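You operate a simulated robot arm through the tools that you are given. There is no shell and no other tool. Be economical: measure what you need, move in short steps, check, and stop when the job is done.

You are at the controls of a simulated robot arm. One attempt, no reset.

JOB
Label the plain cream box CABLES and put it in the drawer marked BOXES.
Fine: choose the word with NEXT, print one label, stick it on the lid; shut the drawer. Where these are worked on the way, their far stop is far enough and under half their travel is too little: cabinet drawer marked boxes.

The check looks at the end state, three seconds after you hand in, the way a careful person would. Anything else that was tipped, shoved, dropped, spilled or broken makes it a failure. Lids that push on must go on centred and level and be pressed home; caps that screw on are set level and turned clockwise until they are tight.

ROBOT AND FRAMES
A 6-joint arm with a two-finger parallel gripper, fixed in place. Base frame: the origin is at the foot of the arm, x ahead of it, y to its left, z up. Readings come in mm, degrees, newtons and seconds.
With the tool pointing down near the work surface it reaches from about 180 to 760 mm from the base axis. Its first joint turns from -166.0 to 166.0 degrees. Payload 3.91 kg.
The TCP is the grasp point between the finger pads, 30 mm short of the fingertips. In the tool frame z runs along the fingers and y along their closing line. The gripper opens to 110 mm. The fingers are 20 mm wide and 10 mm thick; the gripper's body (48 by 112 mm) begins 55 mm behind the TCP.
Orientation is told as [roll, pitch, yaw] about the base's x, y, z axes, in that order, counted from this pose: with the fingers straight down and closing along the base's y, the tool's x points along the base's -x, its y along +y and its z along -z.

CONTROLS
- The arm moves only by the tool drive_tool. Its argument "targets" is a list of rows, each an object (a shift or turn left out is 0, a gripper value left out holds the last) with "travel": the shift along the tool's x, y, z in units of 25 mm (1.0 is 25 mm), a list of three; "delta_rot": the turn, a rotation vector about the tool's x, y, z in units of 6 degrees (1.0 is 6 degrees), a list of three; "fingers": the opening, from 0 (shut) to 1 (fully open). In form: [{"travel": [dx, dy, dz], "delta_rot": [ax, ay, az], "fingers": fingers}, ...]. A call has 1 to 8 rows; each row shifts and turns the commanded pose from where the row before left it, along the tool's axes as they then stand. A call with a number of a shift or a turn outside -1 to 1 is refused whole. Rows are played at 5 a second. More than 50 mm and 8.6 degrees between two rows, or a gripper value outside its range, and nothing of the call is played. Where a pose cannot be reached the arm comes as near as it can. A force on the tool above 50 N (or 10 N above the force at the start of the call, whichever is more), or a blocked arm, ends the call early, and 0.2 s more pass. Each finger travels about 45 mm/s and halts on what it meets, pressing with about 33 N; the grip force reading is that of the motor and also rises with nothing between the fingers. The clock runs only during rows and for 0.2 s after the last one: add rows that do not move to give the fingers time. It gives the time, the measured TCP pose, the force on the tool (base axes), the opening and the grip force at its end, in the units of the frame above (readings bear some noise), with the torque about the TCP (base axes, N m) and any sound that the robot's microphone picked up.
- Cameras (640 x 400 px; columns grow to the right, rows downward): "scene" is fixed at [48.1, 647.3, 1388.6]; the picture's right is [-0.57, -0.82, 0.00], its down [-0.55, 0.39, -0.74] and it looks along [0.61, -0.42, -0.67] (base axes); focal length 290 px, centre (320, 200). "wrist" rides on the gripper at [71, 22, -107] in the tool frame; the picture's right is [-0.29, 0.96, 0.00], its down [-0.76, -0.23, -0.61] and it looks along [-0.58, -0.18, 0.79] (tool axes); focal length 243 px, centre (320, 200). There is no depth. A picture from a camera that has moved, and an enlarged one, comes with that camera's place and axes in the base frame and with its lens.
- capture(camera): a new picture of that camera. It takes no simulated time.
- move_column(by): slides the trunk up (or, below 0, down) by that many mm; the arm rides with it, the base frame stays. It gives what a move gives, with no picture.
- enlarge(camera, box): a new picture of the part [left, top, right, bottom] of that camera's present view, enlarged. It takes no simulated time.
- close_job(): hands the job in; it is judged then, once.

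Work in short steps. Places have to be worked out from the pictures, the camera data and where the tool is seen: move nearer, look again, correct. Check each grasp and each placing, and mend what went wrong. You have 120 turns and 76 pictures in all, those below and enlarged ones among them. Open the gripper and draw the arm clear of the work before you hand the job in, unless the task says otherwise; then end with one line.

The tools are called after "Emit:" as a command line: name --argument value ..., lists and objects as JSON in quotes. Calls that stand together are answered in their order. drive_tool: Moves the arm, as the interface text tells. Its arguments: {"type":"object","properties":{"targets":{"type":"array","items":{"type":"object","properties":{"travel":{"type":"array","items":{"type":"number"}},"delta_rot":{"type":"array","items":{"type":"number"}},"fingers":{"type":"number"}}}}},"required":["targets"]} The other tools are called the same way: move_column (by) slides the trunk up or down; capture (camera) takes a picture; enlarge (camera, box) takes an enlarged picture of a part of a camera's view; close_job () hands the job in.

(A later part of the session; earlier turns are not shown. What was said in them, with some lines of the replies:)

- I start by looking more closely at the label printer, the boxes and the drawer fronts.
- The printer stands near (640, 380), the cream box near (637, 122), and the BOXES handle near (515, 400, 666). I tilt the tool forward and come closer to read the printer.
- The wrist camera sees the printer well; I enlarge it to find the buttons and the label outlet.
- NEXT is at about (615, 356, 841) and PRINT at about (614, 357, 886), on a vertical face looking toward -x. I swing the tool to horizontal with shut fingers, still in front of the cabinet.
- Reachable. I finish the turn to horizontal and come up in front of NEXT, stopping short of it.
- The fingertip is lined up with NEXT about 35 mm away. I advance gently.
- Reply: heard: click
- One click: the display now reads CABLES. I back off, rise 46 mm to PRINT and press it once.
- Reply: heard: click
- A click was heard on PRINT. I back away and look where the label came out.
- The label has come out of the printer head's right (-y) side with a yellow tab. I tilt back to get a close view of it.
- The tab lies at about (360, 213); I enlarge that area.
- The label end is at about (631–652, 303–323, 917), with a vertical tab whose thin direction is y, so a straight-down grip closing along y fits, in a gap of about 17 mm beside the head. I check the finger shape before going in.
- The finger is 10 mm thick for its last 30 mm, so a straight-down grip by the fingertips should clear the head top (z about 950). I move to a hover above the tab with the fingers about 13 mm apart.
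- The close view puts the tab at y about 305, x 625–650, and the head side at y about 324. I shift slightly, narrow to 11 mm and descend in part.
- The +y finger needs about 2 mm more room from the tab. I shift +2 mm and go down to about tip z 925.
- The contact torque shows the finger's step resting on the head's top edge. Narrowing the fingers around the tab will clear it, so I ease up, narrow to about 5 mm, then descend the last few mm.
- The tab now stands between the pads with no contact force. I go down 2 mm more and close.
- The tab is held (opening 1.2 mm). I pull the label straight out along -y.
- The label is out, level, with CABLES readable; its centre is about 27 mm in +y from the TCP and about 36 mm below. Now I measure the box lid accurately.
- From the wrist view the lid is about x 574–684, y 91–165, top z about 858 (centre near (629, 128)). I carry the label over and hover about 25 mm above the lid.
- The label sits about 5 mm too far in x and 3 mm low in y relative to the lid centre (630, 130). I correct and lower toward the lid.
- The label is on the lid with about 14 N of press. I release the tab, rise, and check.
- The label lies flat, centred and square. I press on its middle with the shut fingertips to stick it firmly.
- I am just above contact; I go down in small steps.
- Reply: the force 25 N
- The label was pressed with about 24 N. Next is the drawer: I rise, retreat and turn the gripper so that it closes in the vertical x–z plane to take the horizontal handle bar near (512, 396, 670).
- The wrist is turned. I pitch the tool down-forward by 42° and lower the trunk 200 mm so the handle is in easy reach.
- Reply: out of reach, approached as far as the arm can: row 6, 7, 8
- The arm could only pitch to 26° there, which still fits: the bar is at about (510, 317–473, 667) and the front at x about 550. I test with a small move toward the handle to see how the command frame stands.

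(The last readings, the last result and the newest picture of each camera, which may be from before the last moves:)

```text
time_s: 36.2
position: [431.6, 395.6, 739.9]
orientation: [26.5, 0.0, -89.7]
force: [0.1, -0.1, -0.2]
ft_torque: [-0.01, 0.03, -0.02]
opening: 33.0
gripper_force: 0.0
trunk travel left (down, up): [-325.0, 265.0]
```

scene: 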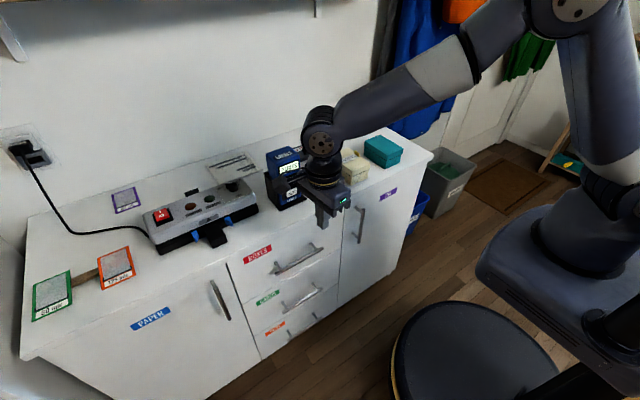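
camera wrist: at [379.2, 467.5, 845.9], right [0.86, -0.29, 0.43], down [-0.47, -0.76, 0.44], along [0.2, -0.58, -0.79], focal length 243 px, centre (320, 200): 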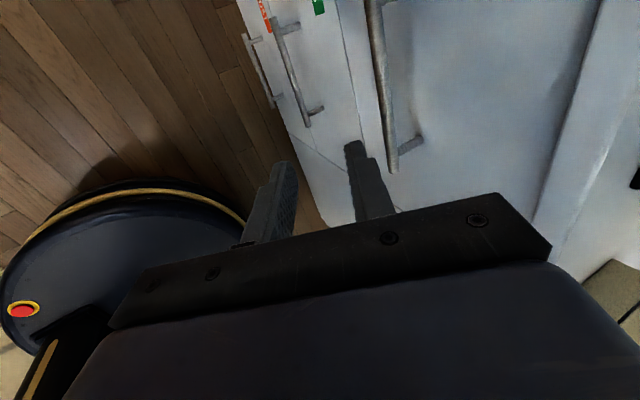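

The command frame follows the actual pose. I move on to x about 478 and try a little more pitch there.

Emit:
drive_tool --targets '[{"travel": [0, 0.86, 0.42]}, {"travel": [0, 0.81, 0.4]}, {"delta_rot": [-1, 0, 0]}, {"delta_rot": [-1, 0, 0]}]'

Emit:
capture --camera "wrist"

Emit:
enlarge --camera "scene" --box '[230, 180, 370, 290]'

```text
time_s: 37.2
position: [477.2, 395.6, 743.0]
orientation: [32.4, -0.1, -89.6]
force: [0.5, -0.5, -0.8]
ft_torque: [-0.01, 0.01, 0.02]
opening: 32.9
gripper_force: 0.0
out of reach, approached as far as the arm can: row 4
trunk travel left (down, up): [-325.0, 265.0]
```

```text
36 pictures are left
camera wrist: at [438.6, 467.1, 843.8], right [0.81, -0.28, 0.51], down [-0.52, -0.76, 0.39], along [0.28, -0.58, -0.76], focal length 243 px, centre (320, 200)
```

wrist: 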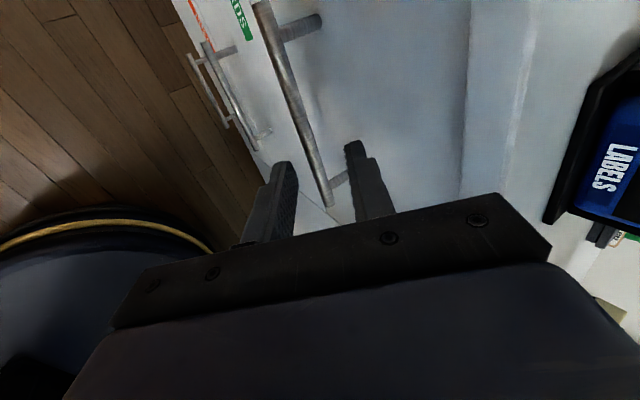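

```text
3.64 times, centred on (300, 235) of scene
camera zoom: at [48.1, 647.3, 1388.6], right [-0.57, -0.82, 0.0], down [-0.55, 0.39, -0.74], along [0.61, -0.42, -0.67], focal length 1055 px, centre (393, 73)
```

zoom: 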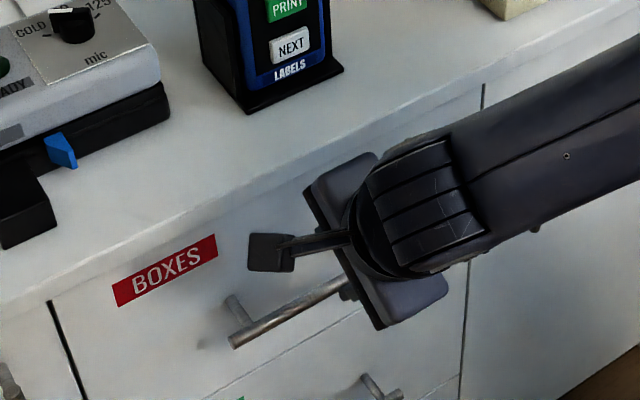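

The bar triangulates to (512.5, 661) in x–z, running y 317–480. I align, narrow the fingers to 26 mm, and come down toward it along the tool axis.

Emit:
drive_tool --targets '[{"travel": [0, -0.56, 0], "fingers": 0.24}, {"travel": [0, 0, 0.6]}, {"travel": [0, 0, 0.6]}, {"travel": [0, 0, 0.6]}, {"travel": [0, 0, 0]}]'

Emit:
enlarge --camera "wrist" --box '[200, 60, 440, 220]'

```text
time_s: 38.4
position: [500.6, 398.6, 701.3]
orientation: [31.8, -0.4, -89.5]
force: [-0.2, -0.1, 0.4]
ft_torque: [0.0, -0.02, 0.0]
opening: 26.5
gripper_force: 0.0
out of reach, approached as far as the arm can: row 1, 4
trunk travel left (down, up): [-325.0, 265.0]
```

```text
2.50 times, centred on (320, 140) of wrist
camera zoom: at [461.9, 468.8, 804.4], right [0.82, -0.28, 0.51], down [-0.51, -0.76, 0.4], along [0.27, -0.58, -0.76], focal length 606 px, centre (320, 350)
```

zoom: 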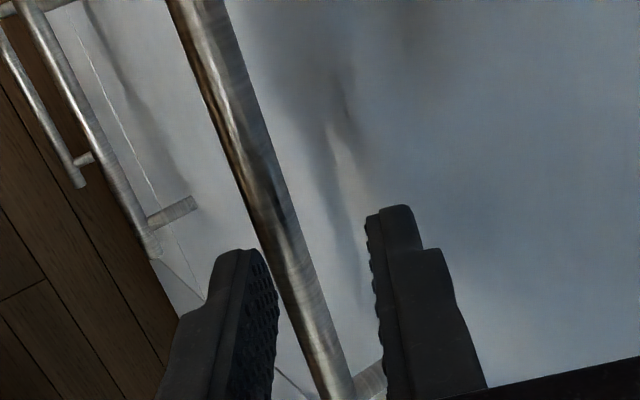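

The bar is heading between the fingers, but the wrist is near its limit, so I lower the trunk the last 29 mm instead.

Emit:
move_column --by -29

Emit:
enlarge --camera "wrist" --box '[200, 60, 440, 220]'

```text
time_s: 39.1
position: [500.5, 397.0, 673.8]
orientation: [31.9, -0.4, -89.5]
force: [-0.2, -0.4, 0.5]
ft_torque: [-0.01, -0.01, 0.01]
opening: 26.3
gripper_force: 0.2
trunk travel left (down, up): [-296.0, 294.0]
```

```text
2.50 times, centred on (320, 140) of wrist
camera zoom: at [461.7, 468.8, 775.5], right [0.82, -0.28, 0.51], down [-0.51, -0.76, 0.4], along [0.27, -0.58, -0.76], focal length 606 px, centre (320, 350)
```

zoom: 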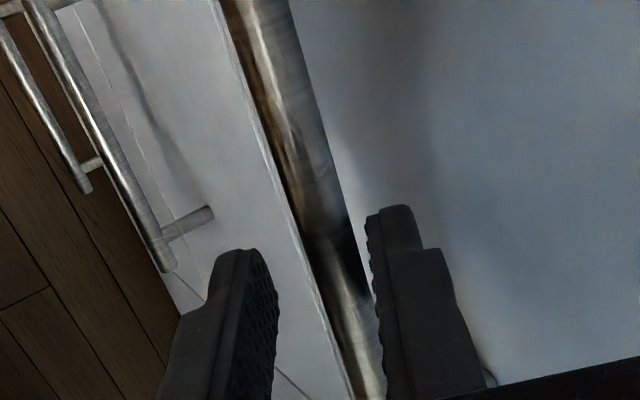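

The bar is between the pads. I close on it.

Emit:
drive_tool --targets '[{"travel": [0, 0, 0], "fingers": 0}, {"travel": [0, 0, 0]}, {"travel": [0, 0, 0]}]'

```text
time_s: 39.9
position: [502.2, 398.5, 675.9]
orientation: [32.0, -0.2, -89.6]
force: [6.9, 0.4, 17.9]
ft_torque: [0.12, -0.32, -0.89]
opening: 11.8
gripper_force: 45.0
trunk travel left (down, up): [-296.0, 294.0]
```

The handle is held (11.8 mm). I pull toward -x with a small pitch relief.

Emit:
drive_tool --targets '[{"travel": [0, -0.42, -0.26], "delta_rot": [0.15, 0, 0]}, {"travel": [0, -0.42, -0.26], "delta_rot": [0.15, 0, 0]}, {"travel": [0, -0.43, -0.26], "delta_rot": [0.15, 0, 0]}, {"travel": [0, -0.43, -0.25], "delta_rot": [0.15, 0, 0]}]'

Emit:
enlarge --camera "scene" --box '[200, 180, 360, 320]'

```text
time_s: 40.9
position: [449.0, 398.1, 675.8]
orientation: [28.2, -0.2, -89.3]
force: [-1.3, 1.0, 32.5]
ft_torque: [0.14, -0.32, -0.93]
opening: 11.8
gripper_force: 44.8
trunk travel left (down, up): [-296.0, 294.0]
```

```text
2.86 times, centred on (280, 250) of scene
camera zoom: at [48.1, 647.3, 1388.6], right [-0.57, -0.82, 0.0], down [-0.55, 0.39, -0.74], along [0.61, -0.42, -0.67], focal length 829 px, centre (434, 57)
```

zoom: 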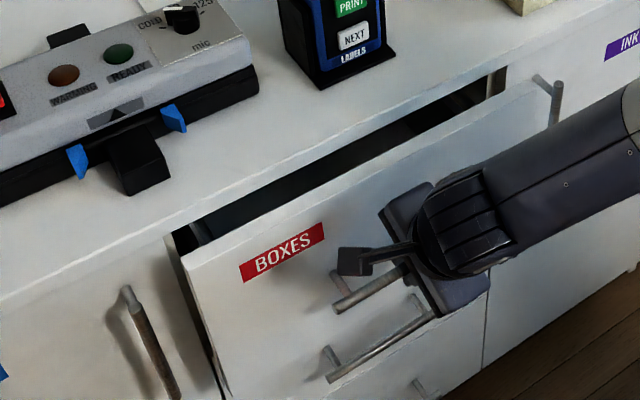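

The drawer is opening (about 53 mm). The arm presses down on the handle at about 30 N, so I keep pulling with a slight upward bias.

Emit:
drive_tool --targets '[{"travel": [0, -0.42, -0.29], "delta_rot": [0.15, 0, 0]}, {"travel": [0, -0.42, -0.29], "delta_rot": [0.15, 0, 0]}, {"travel": [0, -0.43, -0.28], "delta_rot": [0.15, 0, 0]}, {"travel": [0, -0.44, -0.26], "delta_rot": [0.15, 0, 0]}]'

```text
time_s: 41.9
position: [397.3, 397.4, 675.2]
orientation: [24.0, -0.5, -89.3]
force: [-0.7, 7.4, -14.6]
ft_torque: [1.61, 0.06, -0.26]
opening: 11.5
gripper_force: 44.5
trunk travel left (down, up): [-296.0, 294.0]
```

About 105 mm open now with low forces. I continue another 50 mm.

Emit:
drive_tool --targets '[{"travel": [0, -0.46, -0.2], "delta_rot": [0.15, 0, 0]}, {"travel": [0, -0.46, -0.2], "delta_rot": [0.15, 0, 0]}, {"travel": [0, -0.47, -0.19], "delta_rot": [0.15, 0, 0]}, {"travel": [0, -0.47, -0.18], "delta_rot": [0.1, 0, 0]}]'

Emit:
enlarge --camera "scene" --box '[180, 160, 360, 320]'

```text
time_s: 42.9
position: [356.2, 397.2, 679.4]
orientation: [20.6, -0.7, -89.3]
force: [-1.2, 4.5, -38.4]
ft_torque: [0.39, 0.27, -0.82]
opening: 11.6
gripper_force: 45.3
out of reach, approached as far as the arm can: row 4
trunk travel left (down, up): [-296.0, 294.0]
```

```text
2.50 times, centred on (270, 240) of scene
camera zoom: at [48.1, 647.3, 1388.6], right [-0.57, -0.82, 0.0], down [-0.55, 0.39, -0.74], along [0.61, -0.42, -0.67], focal length 725 px, centre (445, 100)
```

zoom: 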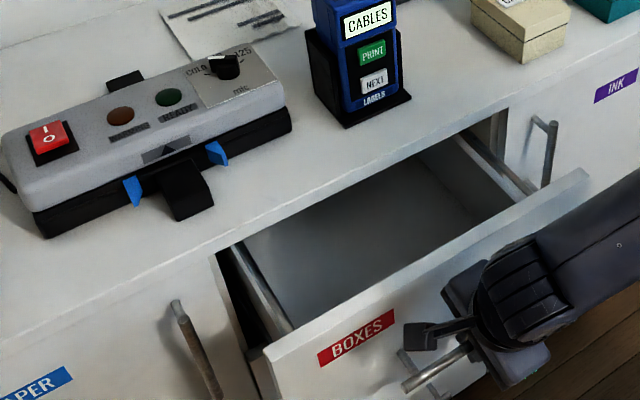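

About 150 mm open and at the wrist's limit. I release, rise with the trunk, and will pull the rest from inside the drawer front with the tool pointing down.

Emit:
drive_tool --targets '[{"travel": [0, 0, 0], "fingers": 0.32}, {"travel": [0, 0, 0]}, {"travel": [0, 0, 0]}]'

Emit:
move_column --by 165

Emit:
capture --camera "wrist"

Emit:
enlarge --camera "scene" --box '[200, 160, 380, 320]'

```text
time_s: 43.7
position: [356.6, 397.3, 682.6]
orientation: [21.0, -0.3, -89.2]
force: [-0.7, 0.2, -0.2]
ft_torque: [0.01, -0.01, 0.0]
opening: 35.1
gripper_force: 0.1
trunk travel left (down, up): [-296.0, 294.0]
```

```text
time_s: 45.6
position: [355.9, 398.1, 848.2]
orientation: [20.9, -0.2, -89.2]
force: [-0.1, -0.1, 0.9]
ft_torque: [0.04, 0.0, 0.0]
opening: 35.2
gripper_force: 0.0
trunk travel left (down, up): [-461.0, 129.0]
```

```text
30 pictures are left
camera wrist: at [337.6, 469.4, 955.1], right [0.9, -0.28, 0.34], down [-0.42, -0.76, 0.49], along [0.13, -0.58, -0.8], focal length 243 px, centre (320, 200)
```

wrist: 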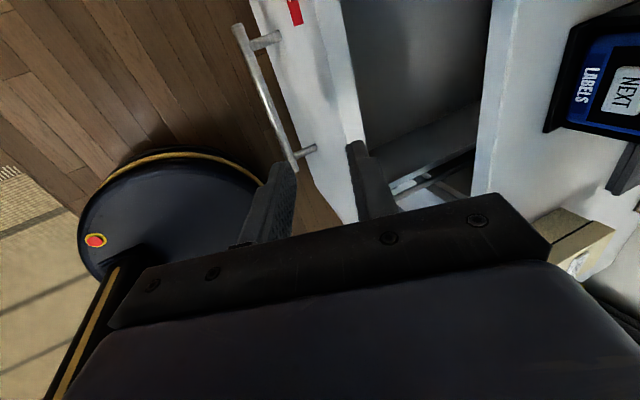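

```text
2.50 times, centred on (290, 240) of scene
camera zoom: at [48.1, 647.3, 1388.6], right [-0.57, -0.82, 0.0], down [-0.55, 0.39, -0.74], along [0.61, -0.42, -0.67], focal length 725 px, centre (395, 100)
```

zoom: 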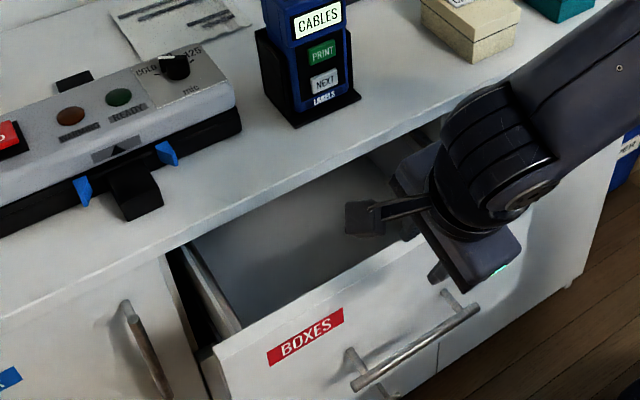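

The inner edge of the drawer front is at x about 417. I bring the tool upright, shut the fingers, and move over the drawer interior to x about 442.

Emit:
drive_tool --targets '[{"delta_rot": [0.87, 0, 0], "fingers": 0}, {"delta_rot": [0.87, 0, 0]}, {"delta_rot": [0.87, 0, 0]}, {"delta_rot": [0.87, 0, 0]}, {"travel": [0, 0.86, 0]}, {"travel": [0, 0.86, 0]}, {"travel": [0, 0.86, 0]}, {"travel": [0, 0.86, 0]}]'

Emit:
capture --camera "wrist"

```text
time_s: 47.4
position: [441.0, 399.7, 846.2]
orientation: [0.1, -0.3, -89.4]
force: [-0.7, 0.7, -0.2]
ft_torque: [0.01, -0.02, -0.03]
opening: 0.0
gripper_force: 32.5
trunk travel left (down, up): [-461.0, 129.0]
```

```text
28 pictures are left
camera wrist: at [463.2, 471.2, 953.2], right [0.96, -0.28, 0.0], down [-0.22, -0.76, 0.61], along [-0.17, -0.59, -0.79], focal length 243 px, centre (320, 200)
```

wrist: 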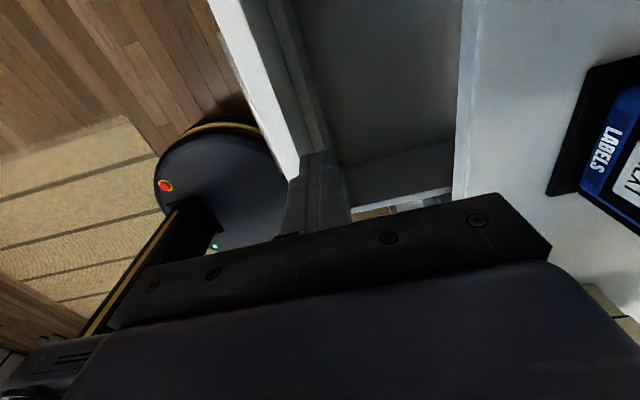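

An inner wall seems to reach x about 438, so I go a bit further in (x about 460), then lower the fingers into the drawer.

Emit:
drive_tool --targets '[{"travel": [0, 0.76, 0]}, {"travel": [0, 0, 0.9]}, {"travel": [0, 0, 0.9]}, {"travel": [0, 0, 0.9]}, {"travel": [0, 0, 0.6]}]'

Emit:
drive_tool --targets '[{"travel": [0, -0.5, 0]}, {"travel": [0, -0.4, 0]}, {"travel": [0, -0.5, 0]}, {"travel": [0, -0.6, 0]}, {"travel": [0, -0.6, 0]}, {"travel": [0, -0.6, 0]}]'

Emit:
enlarge --camera "scene" --box '[180, 160, 360, 320]'

```text
time_s: 48.6
position: [460.1, 398.9, 764.6]
orientation: [0.0, -0.3, -89.2]
force: [-0.9, -1.3, -0.5]
ft_torque: [0.02, 0.04, -0.02]
opening: 0.0
gripper_force: 33.3
trunk travel left (down, up): [-461.0, 129.0]
```

```text
time_s: 50.0
position: [381.1, 396.9, 764.1]
orientation: [0.1, -0.2, -89.2]
force: [0.0, 0.2, 0.4]
ft_torque: [0.01, 0.03, -0.01]
opening: 0.1
gripper_force: 33.0
trunk travel left (down, up): [-461.0, 129.0]
```

```text
2.50 times, centred on (270, 240) of scene
camera zoom: at [48.1, 647.3, 1388.6], right [-0.57, -0.82, 0.0], down [-0.55, 0.39, -0.74], along [0.61, -0.42, -0.67], focal length 725 px, centre (445, 100)
```

zoom: 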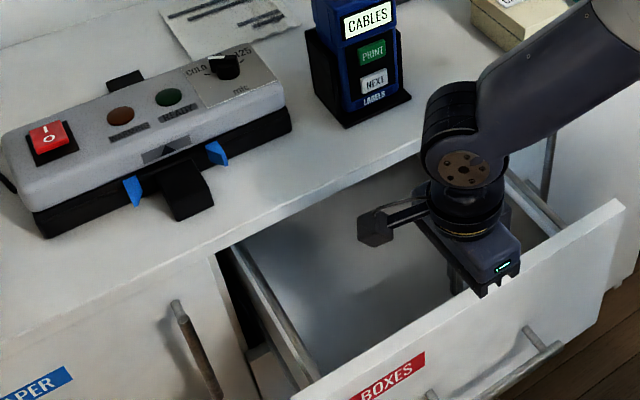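

The drawer follows. I continue toward the far stop, watching the force.

Emit:
drive_tool --targets '[{"travel": [0, -0.5, 0]}, {"travel": [0, -0.5, 0]}, {"travel": [0, -0.5, 0]}, {"travel": [0, -0.5, 0]}, {"travel": [0, -0.5, 0]}]'

Emit:
enlarge --camera "scene" --box '[180, 180, 360, 340]'

```text
time_s: 51.2
position: [319.1, 397.9, 765.3]
orientation: [0.0, -0.3, -89.2]
force: [0.2, -0.1, 0.4]
ft_torque: [0.03, 0.01, -0.01]
opening: 0.0
gripper_force: 32.3
trunk travel left (down, up): [-461.0, 129.0]
```

```text
2.50 times, centred on (270, 260) of scene
camera zoom: at [48.1, 647.3, 1388.6], right [-0.57, -0.82, 0.0], down [-0.55, 0.39, -0.74], along [0.61, -0.42, -0.67], focal length 725 px, centre (445, 50)
```

zoom: 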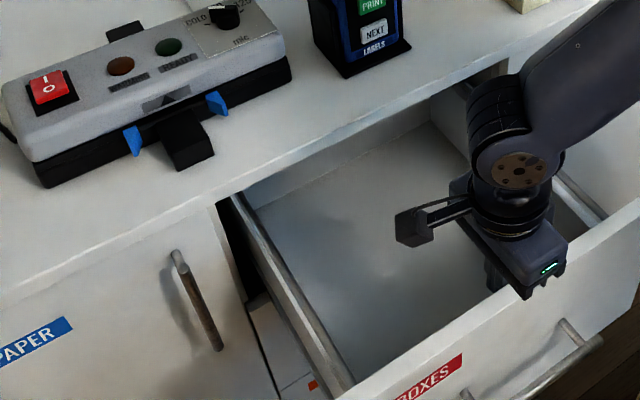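

Back wall coming into view; I continue in smaller steps to find the stop.

Emit:
drive_tool --targets '[{"travel": [0, -0.4, 0]}, {"travel": [0, -0.4, 0]}, {"travel": [0, -0.4, 0]}, {"travel": [0, -0.4, 0]}, {"travel": [0, -0.4, 0]}, {"travel": [0, 0, 0]}]'

Emit:
capture --camera "scene"

```text
time_s: 52.6
position: [268.3, 396.1, 765.3]
orientation: [0.0, -0.3, -89.2]
force: [-0.1, -0.1, -0.3]
ft_torque: [-0.01, 0.0, -0.03]
opening: 0.0
gripper_force: 33.4
trunk travel left (down, up): [-461.0, 129.0]
```

```text
25 pictures are left
```

scene: 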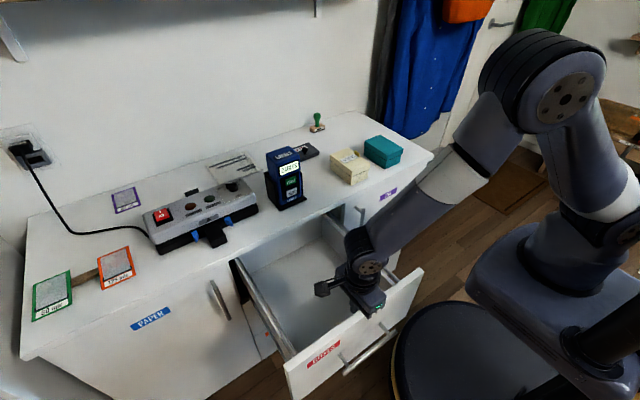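

The drawer is open by some 310 mm, well past half and near its end. I lift out and go back to the box, turning the gripper back to close along y.

Emit:
drive_tool --targets '[{"travel": [0, 0.2, -0.5]}, {"travel": [0, 0, -1]}, {"travel": [0, 0, -1]}, {"travel": [0, 0, -1]}, {"travel": [0, 0, -1]}, {"travel": [0, 0, -1]}, {"travel": [0, 0, -0.5], "delta_rot": [0, 0, -1]}, {"delta_rot": [0, 0, -1]}]'

Emit:
drive_tool --targets '[{"travel": [-0.743, 0.641, 0], "delta_rot": [0, 0, -1]}, {"travel": [-0.806, 0.56, 0], "delta_rot": [0, 0, -1]}, {"travel": [-0.86, 0.472, 0], "delta_rot": [0, 0, -1]}, {"travel": [-0.905, 0.38, 0], "delta_rot": [0, 0, -1]}, {"travel": [-0.94, 0.283, 0], "delta_rot": [0, 0, -1]}, {"travel": [-0.964, 0.184, 0], "delta_rot": [0, 0, -1]}, {"travel": [-0.978, 0.082, 0], "delta_rot": [0, 0, -1]}, {"travel": [-0.98, -0.02, 0], "delta_rot": [0, 0, -1]}]'

Emit:
drive_tool --targets '[{"travel": [-0.974, -0.123, 0], "delta_rot": [0, 0, -1], "fingers": 1}, {"travel": [-0.956, -0.224, 0], "delta_rot": [0, 0, -1]}, {"travel": [-0.927, -0.323, 0], "delta_rot": [0, 0, -1]}, {"travel": [-0.888, -0.418, 0], "delta_rot": [0, 0, -1]}, {"travel": [-0.839, -0.508, 0], "delta_rot": [0, 0, -0.85]}, {"travel": [-0.79, -0.58, 0]}]'

```text
time_s: 54.4
position: [274.8, 398.4, 913.9]
orientation: [0.0, -0.3, -77.2]
force: [0.1, -0.7, -0.1]
ft_torque: [0.0, -0.01, 0.05]
opening: 0.0
gripper_force: 33.0
trunk travel left (down, up): [-461.0, 129.0]
```

```text
time_s: 56.2
position: [430.8, 280.3, 916.9]
orientation: [-0.2, -0.2, -29.0]
force: [0.3, -0.2, 0.1]
ft_torque: [0.02, 0.0, 0.01]
opening: 0.1
gripper_force: 33.6
trunk travel left (down, up): [-461.0, 129.0]
```

```text
time_s: 57.6
position: [550.8, 192.8, 916.6]
orientation: [-0.3, 0.0, -0.2]
force: [-1.1, 0.2, -0.2]
ft_torque: [0.0, 0.02, 0.0]
opening: 109.8
gripper_force: 0.0
trunk travel left (down, up): [-461.0, 129.0]
```

Upright with open fingers near the box. I move over its centre (630, 130) and check alignment before descending.

Emit:
drive_tool --targets '[{"travel": [-0.79, -0.63, -0.4]}, {"travel": [-0.79, -0.63, 0]}, {"travel": [-0.79, -0.63, 0]}, {"travel": [-0.79, -0.63, 0]}, {"travel": [0, 0, 0]}]'

Emit:
capture --camera "wrist"

```text
time_s: 58.8
position: [629.8, 130.9, 926.6]
orientation: [-0.2, 0.0, 0.0]
force: [0.1, -0.6, 0.0]
ft_torque: [0.05, 0.02, -0.01]
opening: 109.8
gripper_force: 0.1
trunk travel left (down, up): [-461.0, 129.0]
```

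```text
24 pictures are left
camera wrist: at [558.2, 153.0, 1034.4], right [0.29, 0.96, -0.01], down [0.76, -0.23, 0.61], along [0.58, -0.18, -0.79], focal length 243 px, centre (320, 200)
```

wrist: 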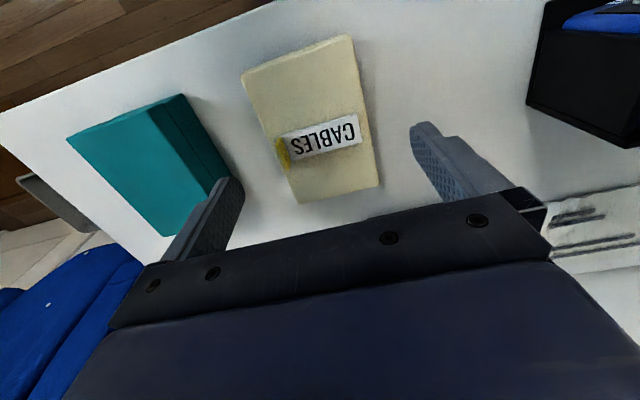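

The box is centred between the fingers. I descend to TCP z about 837 and close.

Emit:
drive_tool --targets '[{"travel": [0, 0, 0.9]}, {"travel": [0, 0, 0.9]}, {"travel": [0, 0, 0.9]}, {"travel": [0, 0, 0.88]}, {"travel": [0, 0, 0], "fingers": 0}, {"travel": [0, 0, 0]}, {"travel": [0, 0, 0]}, {"travel": [0, 0, 0]}]'

Emit:
drive_tool --targets '[{"travel": [0, 0, -0.25]}, {"travel": [0, 0, -0.25]}, {"travel": [0, 0, 0]}]'

Emit:
enlarge --camera "scene" --box '[310, 130, 390, 195]'

```text
time_s: 60.6
position: [628.2, 128.7, 836.7]
orientation: [-0.3, 0.1, -0.2]
force: [0.3, 0.4, 0.3]
ft_torque: [0.02, -0.05, -0.01]
opening: 75.5
gripper_force: 32.6
trunk travel left (down, up): [-461.0, 129.0]
```

```text
time_s: 61.4
position: [628.2, 129.2, 850.4]
orientation: [-0.3, 0.0, -0.2]
force: [-0.4, -0.2, -1.5]
ft_torque: [0.01, 0.02, 0.0]
opening: 75.1
gripper_force: 32.8
trunk travel left (down, up): [-461.0, 129.0]
```

```text
6.15 times, centred on (350, 162) of scene
camera zoom: at [48.1, 647.3, 1388.6], right [-0.57, -0.82, 0.0], down [-0.55, 0.39, -0.74], along [0.61, -0.42, -0.67], focal length 1786 px, centre (135, 431)
```

zoom: 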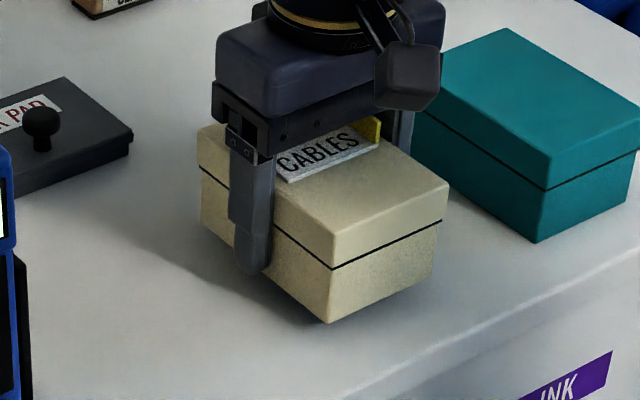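

The whole box lifts cleanly, lid and label included. I raise it and carry it over the open drawer to about (400, 397).

Emit:
drive_tool --targets '[{"travel": [0, 0, -0.9]}, {"travel": [0.608, 0.715, 0]}, {"travel": [0.608, 0.715, 0]}, {"travel": [0.608, 0.715, 0]}, {"travel": [0.608, 0.715, 0]}, {"travel": [0.608, 0.715, 0]}, {"travel": [0.608, 0.715, 0]}, {"travel": [0.608, 0.715, 0]}]'

Emit:
drive_tool --targets '[{"travel": [0.608, 0.715, 0]}, {"travel": [0.608, 0.715, 0]}, {"travel": [0.608, 0.715, 0]}, {"travel": [0.608, 0.715, 0]}, {"travel": [0.608, 0.715, 0]}, {"travel": [0.608, 0.715, 0]}, {"travel": [0.608, 0.715, 0]}, {"travel": [0.608, 0.715, 0]}]'

Emit:
capture --camera "scene"

Emit:
capture --camera "wrist"

```text
time_s: 63.2
position: [523.4, 254.0, 871.6]
orientation: [-0.3, -0.1, -0.2]
force: [0.5, 0.6, -1.5]
ft_torque: [-0.01, 0.01, -0.01]
opening: 75.3
gripper_force: 32.9
trunk travel left (down, up): [-461.0, 129.0]
```

```text
time_s: 65.0
position: [402.3, 396.9, 870.8]
orientation: [-0.2, 0.0, -0.2]
force: [0.3, 0.5, -0.8]
ft_torque: [-0.03, -0.02, -0.01]
opening: 75.1
gripper_force: 33.3
trunk travel left (down, up): [-461.0, 129.0]
```

```text
22 pictures are left
```

scene: 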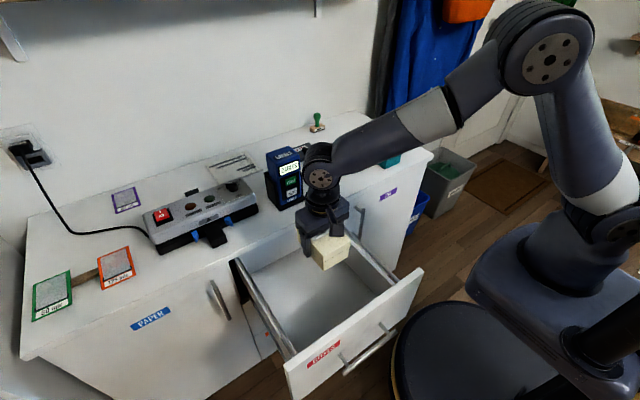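

```text
21 pictures are left
camera wrist: at [331.3, 419.3, 977.7], right [0.29, 0.96, -0.01], down [0.76, -0.23, 0.61], along [0.58, -0.18, -0.79], focal length 243 px, centre (320, 200)
```

wrist: 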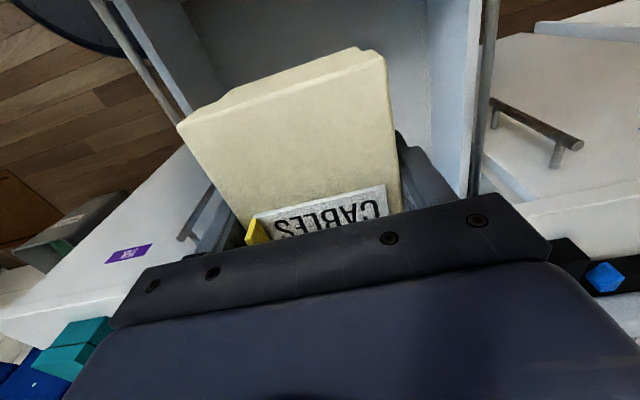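

The box is over the drawer, centred between its walls (y about 295–489). I lower it with the trunk.

Emit:
move_column --by -130

Emit:
enlarge --camera "scene" --box '[220, 180, 430, 370]'

```text
time_s: 66.6
position: [402.4, 396.8, 740.4]
orientation: [-0.3, 0.0, -0.1]
force: [0.4, 0.8, -1.0]
ft_torque: [-0.01, -0.02, 0.01]
opening: 75.3
gripper_force: 33.2
trunk travel left (down, up): [-331.0, 259.0]
```

```text
2.11 times, centred on (325, 275) of scene
camera zoom: at [48.1, 647.3, 1388.6], right [-0.57, -0.82, 0.0], down [-0.55, 0.39, -0.74], along [0.61, -0.42, -0.67], focal length 611 px, centre (310, 42)
```

zoom: 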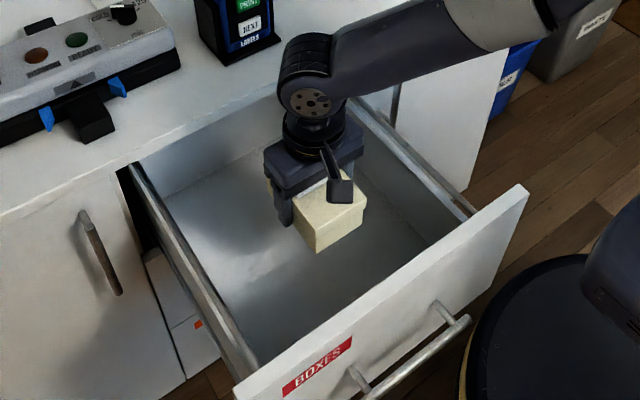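

Still clear. I descend in small force-guarded steps toward the drawer floor.

Emit:
drive_tool --targets '[{"travel": [0, 0, 0.3]}, {"travel": [0, 0, 0.3]}, {"travel": [0, 0, 0.3]}, {"travel": [0, 0, 0.3]}, {"travel": [0, 0, 0.2]}, {"travel": [0, 0, 0.2]}]'

Emit:
enlarge --camera "scene" --box '[270, 190, 370, 300]'

```text
time_s: 68.0
position: [401.7, 396.9, 701.7]
orientation: [-0.3, 0.0, -0.1]
force: [0.6, -0.6, -0.8]
ft_torque: [0.02, -0.04, 0.0]
opening: 75.3
gripper_force: 32.7
trunk travel left (down, up): [-331.0, 259.0]
```

```text
3.64 times, centred on (320, 245) of scene
camera zoom: at [48.1, 647.3, 1388.6], right [-0.57, -0.82, 0.0], down [-0.55, 0.39, -0.74], along [0.61, -0.42, -0.67], focal length 1055 px, centre (320, 36)
```

zoom: 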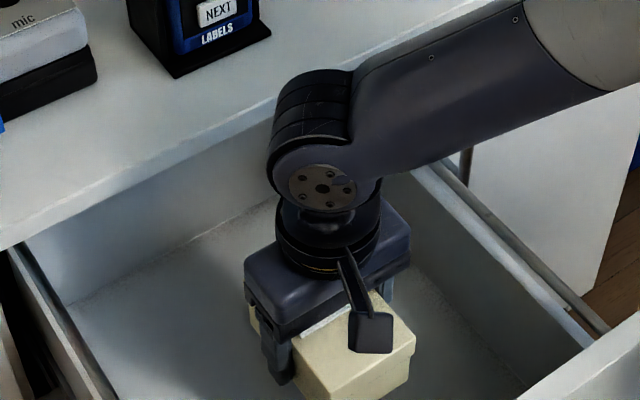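

Still free at box bottom z about 666; I continue in finer steps.

Emit:
drive_tool --targets '[{"travel": [0, 0, 0.2]}, {"travel": [0, 0, 0.2]}, {"travel": [0, 0, 0.15]}, {"travel": [0, 0, 0.15]}, {"travel": [0, 0, 0.12]}, {"travel": [0, 0, 0.12]}]'

```text
time_s: 69.4
position: [401.7, 397.0, 677.0]
orientation: [-0.3, 0.0, -0.1]
force: [0.1, -0.3, -0.8]
ft_torque: [0.01, -0.01, -0.01]
opening: 75.4
gripper_force: 32.7
trunk travel left (down, up): [-331.0, 259.0]
```

Emit:
drive_tool --targets '[{"travel": [0, 0, 0.12]}, {"travel": [0, 0, 0.12]}, {"travel": [0, 0, 0.12]}, {"travel": [0, 0, 0.12]}, {"travel": [0, 0, 0.12]}, {"travel": [0, 0, 0.12]}]'

Emit:
enlarge --camera "scene" --box '[270, 210, 370, 320]'

```text
time_s: 70.8
position: [401.9, 396.3, 658.1]
orientation: [-0.3, 0.0, -0.2]
force: [-0.2, -0.1, -0.9]
ft_torque: [0.0, 0.03, 0.01]
opening: 75.5
gripper_force: 33.0
trunk travel left (down, up): [-331.0, 259.0]
```

```text
3.64 times, centred on (320, 265) of scene
camera zoom: at [48.1, 647.3, 1388.6], right [-0.57, -0.82, 0.0], down [-0.55, 0.39, -0.74], along [0.61, -0.42, -0.67], focal length 1055 px, centre (320, -36)
```

zoom: 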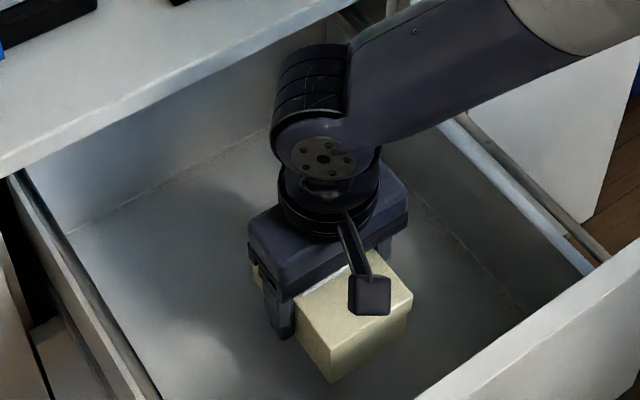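

The shadow suggests a small gap still; continuing.

Emit:
drive_tool --targets '[{"travel": [0, 0, 0.12]}, {"travel": [0, 0, 0.12]}, {"travel": [0, 0, 0.12]}, {"travel": [0, 0, 0.12]}, {"travel": [0, 0, 0.12]}, {"travel": [0, 0, 0.12]}]'

```text
time_s: 72.2
position: [401.9, 396.4, 641.3]
orientation: [-0.3, 0.0, -0.1]
force: [0.3, -0.3, 0.0]
ft_torque: [0.0, 0.0, -0.01]
opening: 75.6
gripper_force: 32.9
trunk travel left (down, up): [-331.0, 259.0]
```

Emit:
drive_tool --targets '[{"travel": [0, 0, 0.08]}, {"travel": [0, 0, 0.08]}, {"travel": [0, 0, 0]}]'

Emit:
enlarge --camera "scene" --box '[280, 230, 360, 310]'

```text
time_s: 73.0
position: [402.3, 395.3, 638.3]
orientation: [-0.3, 0.0, -0.1]
force: [-0.3, 0.4, 0.0]
ft_torque: [0.02, -0.02, 0.0]
opening: 75.3
gripper_force: 33.4
trunk travel left (down, up): [-331.0, 259.0]
```

```text
5.00 times, centred on (320, 270) of scene
camera zoom: at [48.1, 647.3, 1388.6], right [-0.57, -0.82, 0.0], down [-0.55, 0.39, -0.74], along [0.61, -0.42, -0.67], focal length 1451 px, centre (320, -150)
```

zoom: 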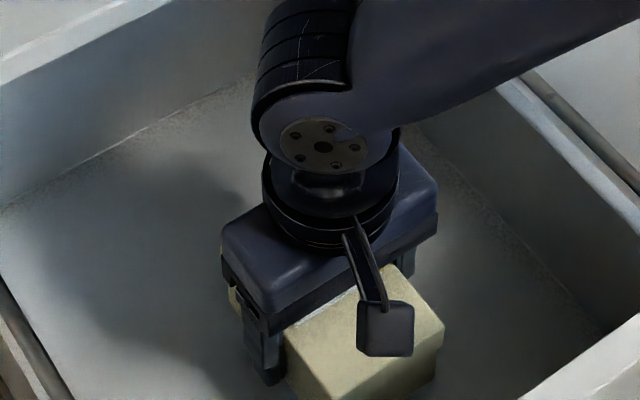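

The weight reading has dropped to about zero but there is no clear contact; I look from the wrist camera.

Emit:
capture --camera "wrist"

```text
16 pictures are left
camera wrist: at [332.0, 418.6, 744.6], right [0.29, 0.96, -0.01], down [0.76, -0.23, 0.61], along [0.58, -0.18, -0.79], focal length 243 px, centre (320, 200)
```

wrist: 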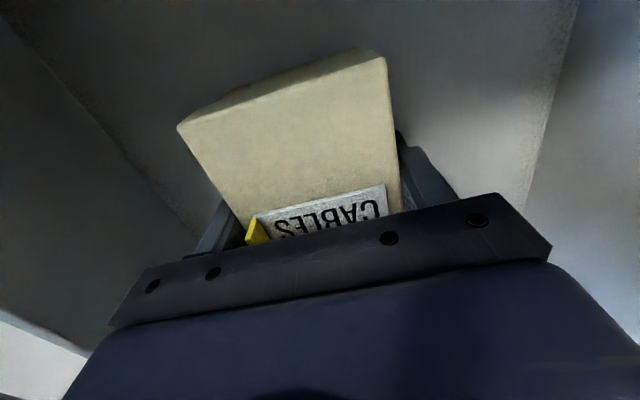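

The box has not shifted in the grip, so there is no contact yet; the wall geometry suggests the floor at z about 585 and box bottom at about 602. I continue down gently.

Emit:
drive_tool --targets '[{"travel": [0, 0, 0.12]}, {"travel": [0, 0, 0.12]}, {"travel": [0, 0, 0.12]}, {"travel": [0, 0, 0.1]}, {"travel": [0, 0, 0.1]}]'

```text
time_s: 74.2
position: [401.9, 395.9, 624.0]
orientation: [-0.4, 0.0, -0.1]
force: [0.0, 0.3, -1.0]
ft_torque: [-0.01, -0.02, 0.02]
opening: 75.5
gripper_force: 33.0
trunk travel left (down, up): [-331.0, 259.0]
```

Emit:
drive_tool --targets '[{"travel": [0, 0, 0.1]}, {"travel": [0, 0, 0.1]}, {"travel": [0, 0, 0.1]}, {"travel": [0, 0, 0.1]}, {"travel": [0, 0, 0.08]}]'

```text
time_s: 75.4
position: [401.6, 396.3, 612.3]
orientation: [-0.2, -0.1, -0.2]
force: [0.3, -0.3, 9.8]
ft_torque: [0.13, 0.54, 0.0]
opening: 75.6
gripper_force: 33.1
trunk travel left (down, up): [-331.0, 259.0]
```

Contact: the box now stands on the drawer floor. I open the fingers and rise straight up.

Emit:
drive_tool --targets '[{"travel": [0, 0, -0.04], "fingers": 0.92}, {"travel": [0, 0, 0]}, {"travel": [0, 0, 0]}, {"travel": [0, 0, -0.5]}, {"travel": [0, 0, -0.8]}, {"travel": [0, 0, -1]}, {"travel": [0, 0, -1]}]'

Emit:
capture --camera "wrist"

```text
time_s: 77.0
position: [403.2, 397.3, 694.5]
orientation: [-0.4, 0.0, -0.1]
force: [-0.1, -0.2, -0.6]
ft_torque: [-0.04, 0.0, 0.02]
opening: 101.1
gripper_force: 0.0
trunk travel left (down, up): [-331.0, 259.0]
```

```text
15 pictures are left
camera wrist: at [331.8, 420.0, 801.6], right [0.29, 0.96, -0.01], down [0.76, -0.23, 0.61], along [0.58, -0.18, -0.79], focal length 243 px, centre (320, 200)
```

wrist: 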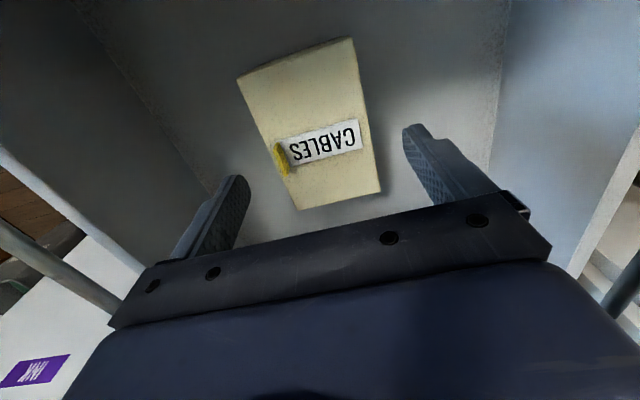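

The box stands square in the drawer with CABLES on its lid. I raise out and move to the front side of the drawer to push it shut.

Emit:
move_column --by 170

Emit:
drive_tool --targets '[{"travel": [1, 0, 0], "fingers": 0}, {"travel": [1, 0, 0]}, {"travel": [1, 0, 0]}, {"travel": [1, 0, 0]}, {"travel": [1, 0, 0]}, {"travel": [1, 0, 0]}, {"travel": [1, 0, 0]}, {"travel": [1, 0, 0]}]'

Emit:
capture --camera "wrist"

Emit:
capture --camera "scene"

```text
time_s: 78.9
position: [403.0, 397.2, 864.3]
orientation: [-0.4, 0.0, 0.0]
force: [0.0, -0.5, 1.5]
ft_torque: [0.0, 0.0, -0.03]
opening: 101.2
gripper_force: 0.0
trunk travel left (down, up): [-501.0, 89.0]
```

```text
time_s: 80.7
position: [203.4, 400.4, 864.5]
orientation: [-0.4, 0.0, -0.2]
force: [0.1, 0.6, -0.4]
ft_torque: [0.02, 0.03, -0.03]
opening: 0.1
gripper_force: 32.8
trunk travel left (down, up): [-501.0, 89.0]
```

```text
14 pictures are left
camera wrist: at [132.6, 422.4, 971.6], right [0.29, 0.96, 0.0], down [0.76, -0.23, 0.61], along [0.58, -0.18, -0.79], focal length 243 px, centre (320, 200)
```

wrist: 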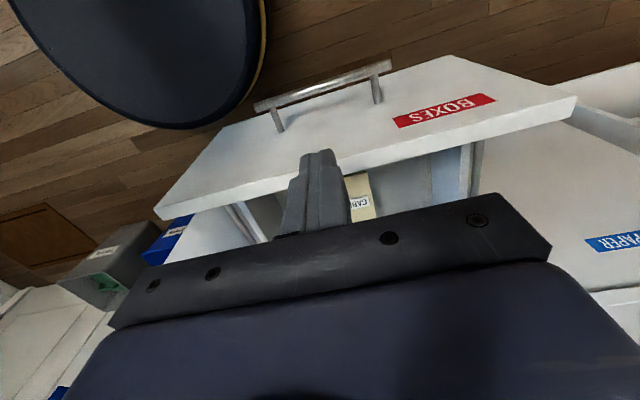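

```text
13 pictures are left
```

scene: 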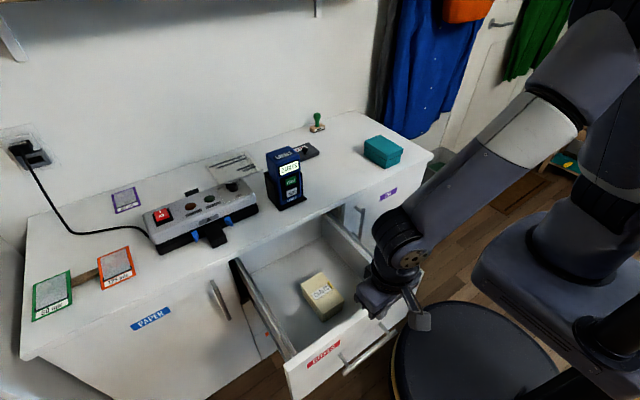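

The drawer front's outer face is at x about 235. I step back to x about 193 and descend in front of it, above the handle.

Emit:
drive_tool --targets '[{"travel": [0.45, 0, 0]}, {"travel": [0, 0, 0.9]}, {"travel": [0, 0, 0.9]}, {"travel": [0, 0, 0.9]}, {"travel": [0, 0, 0.9]}, {"travel": [0, 0, 0.4]}, {"travel": [-0.6, 0, 0]}, {"travel": [-0.6, 0, 0]}]'

Emit:
enlarge --camera "scene" --box '[250, 210, 430, 380]'

```text
time_s: 82.5
position: [220.8, 398.3, 763.9]
orientation: [-0.2, 0.1, -0.3]
force: [0.1, 1.0, 0.0]
ft_torque: [0.02, -0.02, 0.01]
opening: 0.3
gripper_force: 32.7
trunk travel left (down, up): [-501.0, 89.0]
```

```text
2.35 times, centred on (340, 295) of scene
camera zoom: at [48.1, 647.3, 1388.6], right [-0.57, -0.82, 0.0], down [-0.55, 0.39, -0.74], along [0.61, -0.42, -0.67], focal length 683 px, centre (273, -24)
```

zoom: 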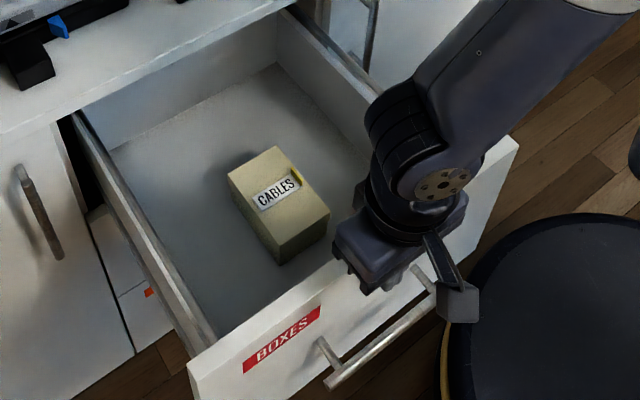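

Fingers are in front of the drawer face. I push it shut slowly.

Emit:
drive_tool --targets '[{"travel": [-0.3, 0, 0]}, {"travel": [-0.4, 0, 0]}, {"travel": [-0.5, 0, 0]}, {"travel": [-0.5, 0, 0]}, {"travel": [-0.5, 0, 0]}, {"travel": [-0.5, 0, 0]}, {"travel": [-0.5, 0, 0]}, {"travel": [-0.5, 0, 0]}]'

Emit:
drive_tool --targets '[{"travel": [-0.5, 0, 0]}, {"travel": [-0.5, 0, 0]}, {"travel": [-0.5, 0, 0]}, {"travel": [-0.5, 0, 0]}, {"travel": [-0.5, 0, 0]}, {"travel": [-0.5, 0, 0]}, {"travel": [-0.5, 0, 0]}, {"travel": [-0.5, 0, 0]}]'

Emit:
enlarge --camera "scene" --box '[220, 180, 400, 350]'

```text
time_s: 84.3
position: [316.5, 399.1, 764.2]
orientation: [-0.3, 0.1, -0.2]
force: [1.2, -0.4, 0.1]
ft_torque: [0.02, 0.02, 0.03]
opening: 0.0
gripper_force: 33.3
trunk travel left (down, up): [-501.0, 89.0]
```

```text
time_s: 86.1
position: [413.7, 396.7, 765.0]
orientation: [-0.4, -0.1, -0.3]
force: [-0.8, 0.6, -0.8]
ft_torque: [0.0, 0.0, 0.03]
opening: 0.1
gripper_force: 33.1
trunk travel left (down, up): [-501.0, 89.0]
```

```text
2.35 times, centred on (310, 265) of scene
camera zoom: at [48.1, 647.3, 1388.6], right [-0.57, -0.82, 0.0], down [-0.55, 0.39, -0.74], along [0.61, -0.42, -0.67], focal length 683 px, centre (344, 47)
```

zoom: 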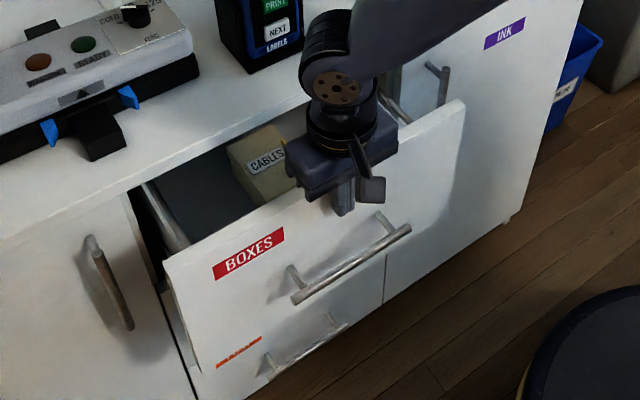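

The drawer follows with the box in place. I continue to close it.

Emit:
drive_tool --targets '[{"travel": [-0.5, 0, 0]}, {"travel": [-0.5, 0, 0]}, {"travel": [-0.5, 0, 0]}, {"travel": [-0.5, 0, 0]}, {"travel": [-0.5, 0, 0]}, {"travel": [-0.5, 0, 0]}, {"travel": [-0.5, 0, 0]}, {"travel": [-0.4, 0, 0]}]'

Emit:
drive_tool --targets '[{"travel": [-0.3, 0, 0]}, {"travel": [-0.3, 0, 0]}, {"travel": [-0.3, 0, 0]}, {"travel": [-0.2, 0, 0]}, {"travel": [0, 0, 0]}]'

Emit:
enlarge --camera "scene" --box '[220, 160, 380, 310]'

```text
time_s: 87.9
position: [510.5, 396.3, 764.4]
orientation: [-0.2, -0.1, -0.2]
force: [0.1, 0.1, 0.4]
ft_torque: [-0.02, 0.03, 0.02]
opening: 0.0
gripper_force: 32.6
trunk travel left (down, up): [-501.0, 89.0]
```

```text
time_s: 88.9
position: [529.4, 397.3, 763.6]
orientation: [-0.8, 0.9, 0.0]
force: [-32.5, -2.6, 14.8]
ft_torque: [0.18, -1.32, -0.01]
opening: 0.1
gripper_force: 33.3
trunk travel left (down, up): [-501.0, 89.0]
stopped in row 5: the force on the tool passed its limit (the readings are from after the stop); the commanded pose is now the measured one
```

```text
2.67 times, centred on (300, 235) of scene
camera zoom: at [48.1, 647.3, 1388.6], right [-0.57, -0.82, 0.0], down [-0.55, 0.39, -0.74], along [0.61, -0.42, -0.67], focal length 774 px, centre (373, 107)
```

zoom: 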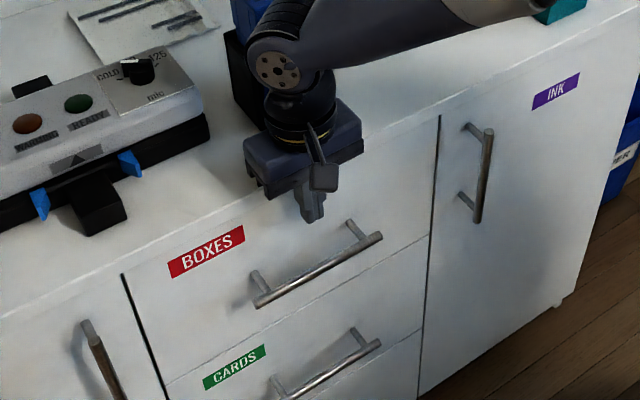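

It hit its stop at x about 529 and looks flush. I back off, rise clear, and verify.

Emit:
drive_tool --targets '[{"travel": [0.6, 0, 0]}, {"travel": [1, 0, 0]}, {"travel": [1, 0, 0]}, {"travel": [1, 0, 0]}, {"travel": [1, 0, -1]}, {"travel": [1, 0, -1], "fingers": 0.5}, {"travel": [0.5, 0, -1]}, {"travel": [0, 0, -1]}]'

Emit:
enlarge --camera "scene" --box '[200, 180, 380, 310]'

Emit:
capture --camera "scene"

Emit:
capture --camera "wrist"

```text
time_s: 90.7
position: [381.7, 396.1, 863.3]
orientation: [-0.7, 0.8, -0.1]
force: [-0.2, -1.0, 0.1]
ft_torque: [0.0, 0.01, -0.04]
opening: 55.0
gripper_force: 0.1
trunk travel left (down, up): [-501.0, 89.0]
```

```text
3.08 times, centred on (290, 245) of scene
camera zoom: at [48.1, 647.3, 1388.6], right [-0.57, -0.82, 0.0], down [-0.55, 0.39, -0.74], along [0.61, -0.42, -0.67], focal length 893 px, centre (412, 62)
```

zoom: 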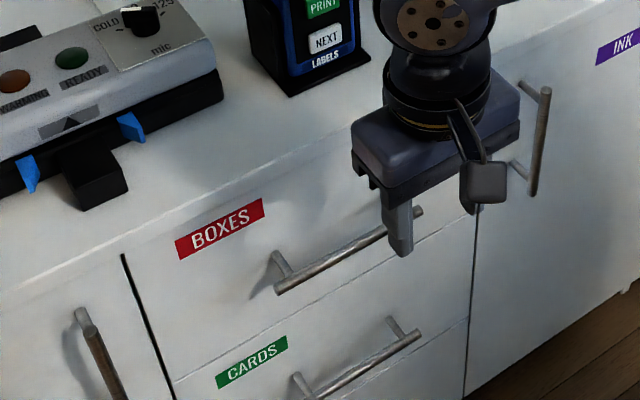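

```text
8 pictures are left
```

scene: 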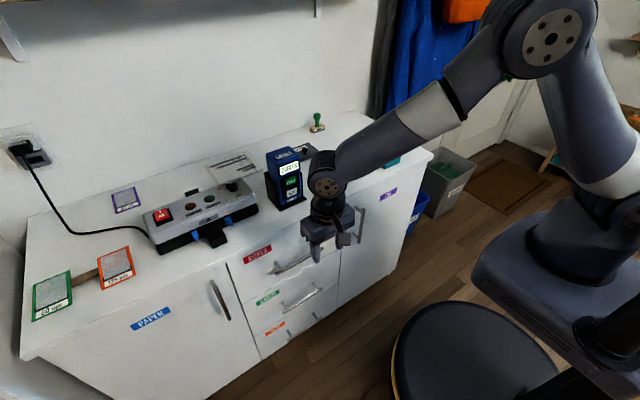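

```text
7 pictures are left
camera wrist: at [312.1, 419.5, 971.7], right [0.29, 0.96, -0.02], down [0.77, -0.22, 0.6], along [0.57, -0.19, -0.8], focal length 243 px, centre (320, 200)
```

wrist: 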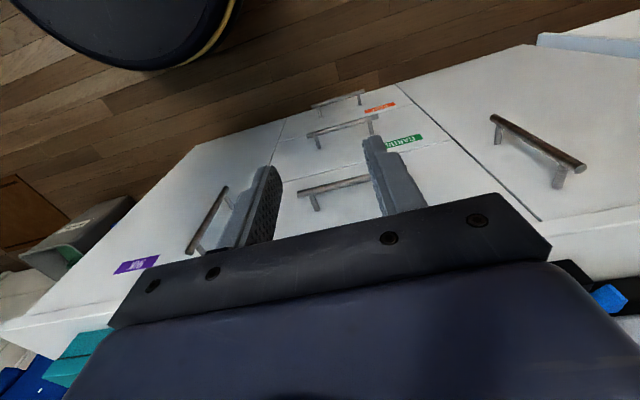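

The drawer is flush with its neighbours, the printer and other items stand where they were, and the arm is clear with its gripper open. I hand in.

Emit:
close_job

```text
The job is handed in.
```

The cream box is labelled CABLES on its lid and stands in the BOXES drawer, which is shut. One label was printed, the other items are where they were, and the job is handed in.
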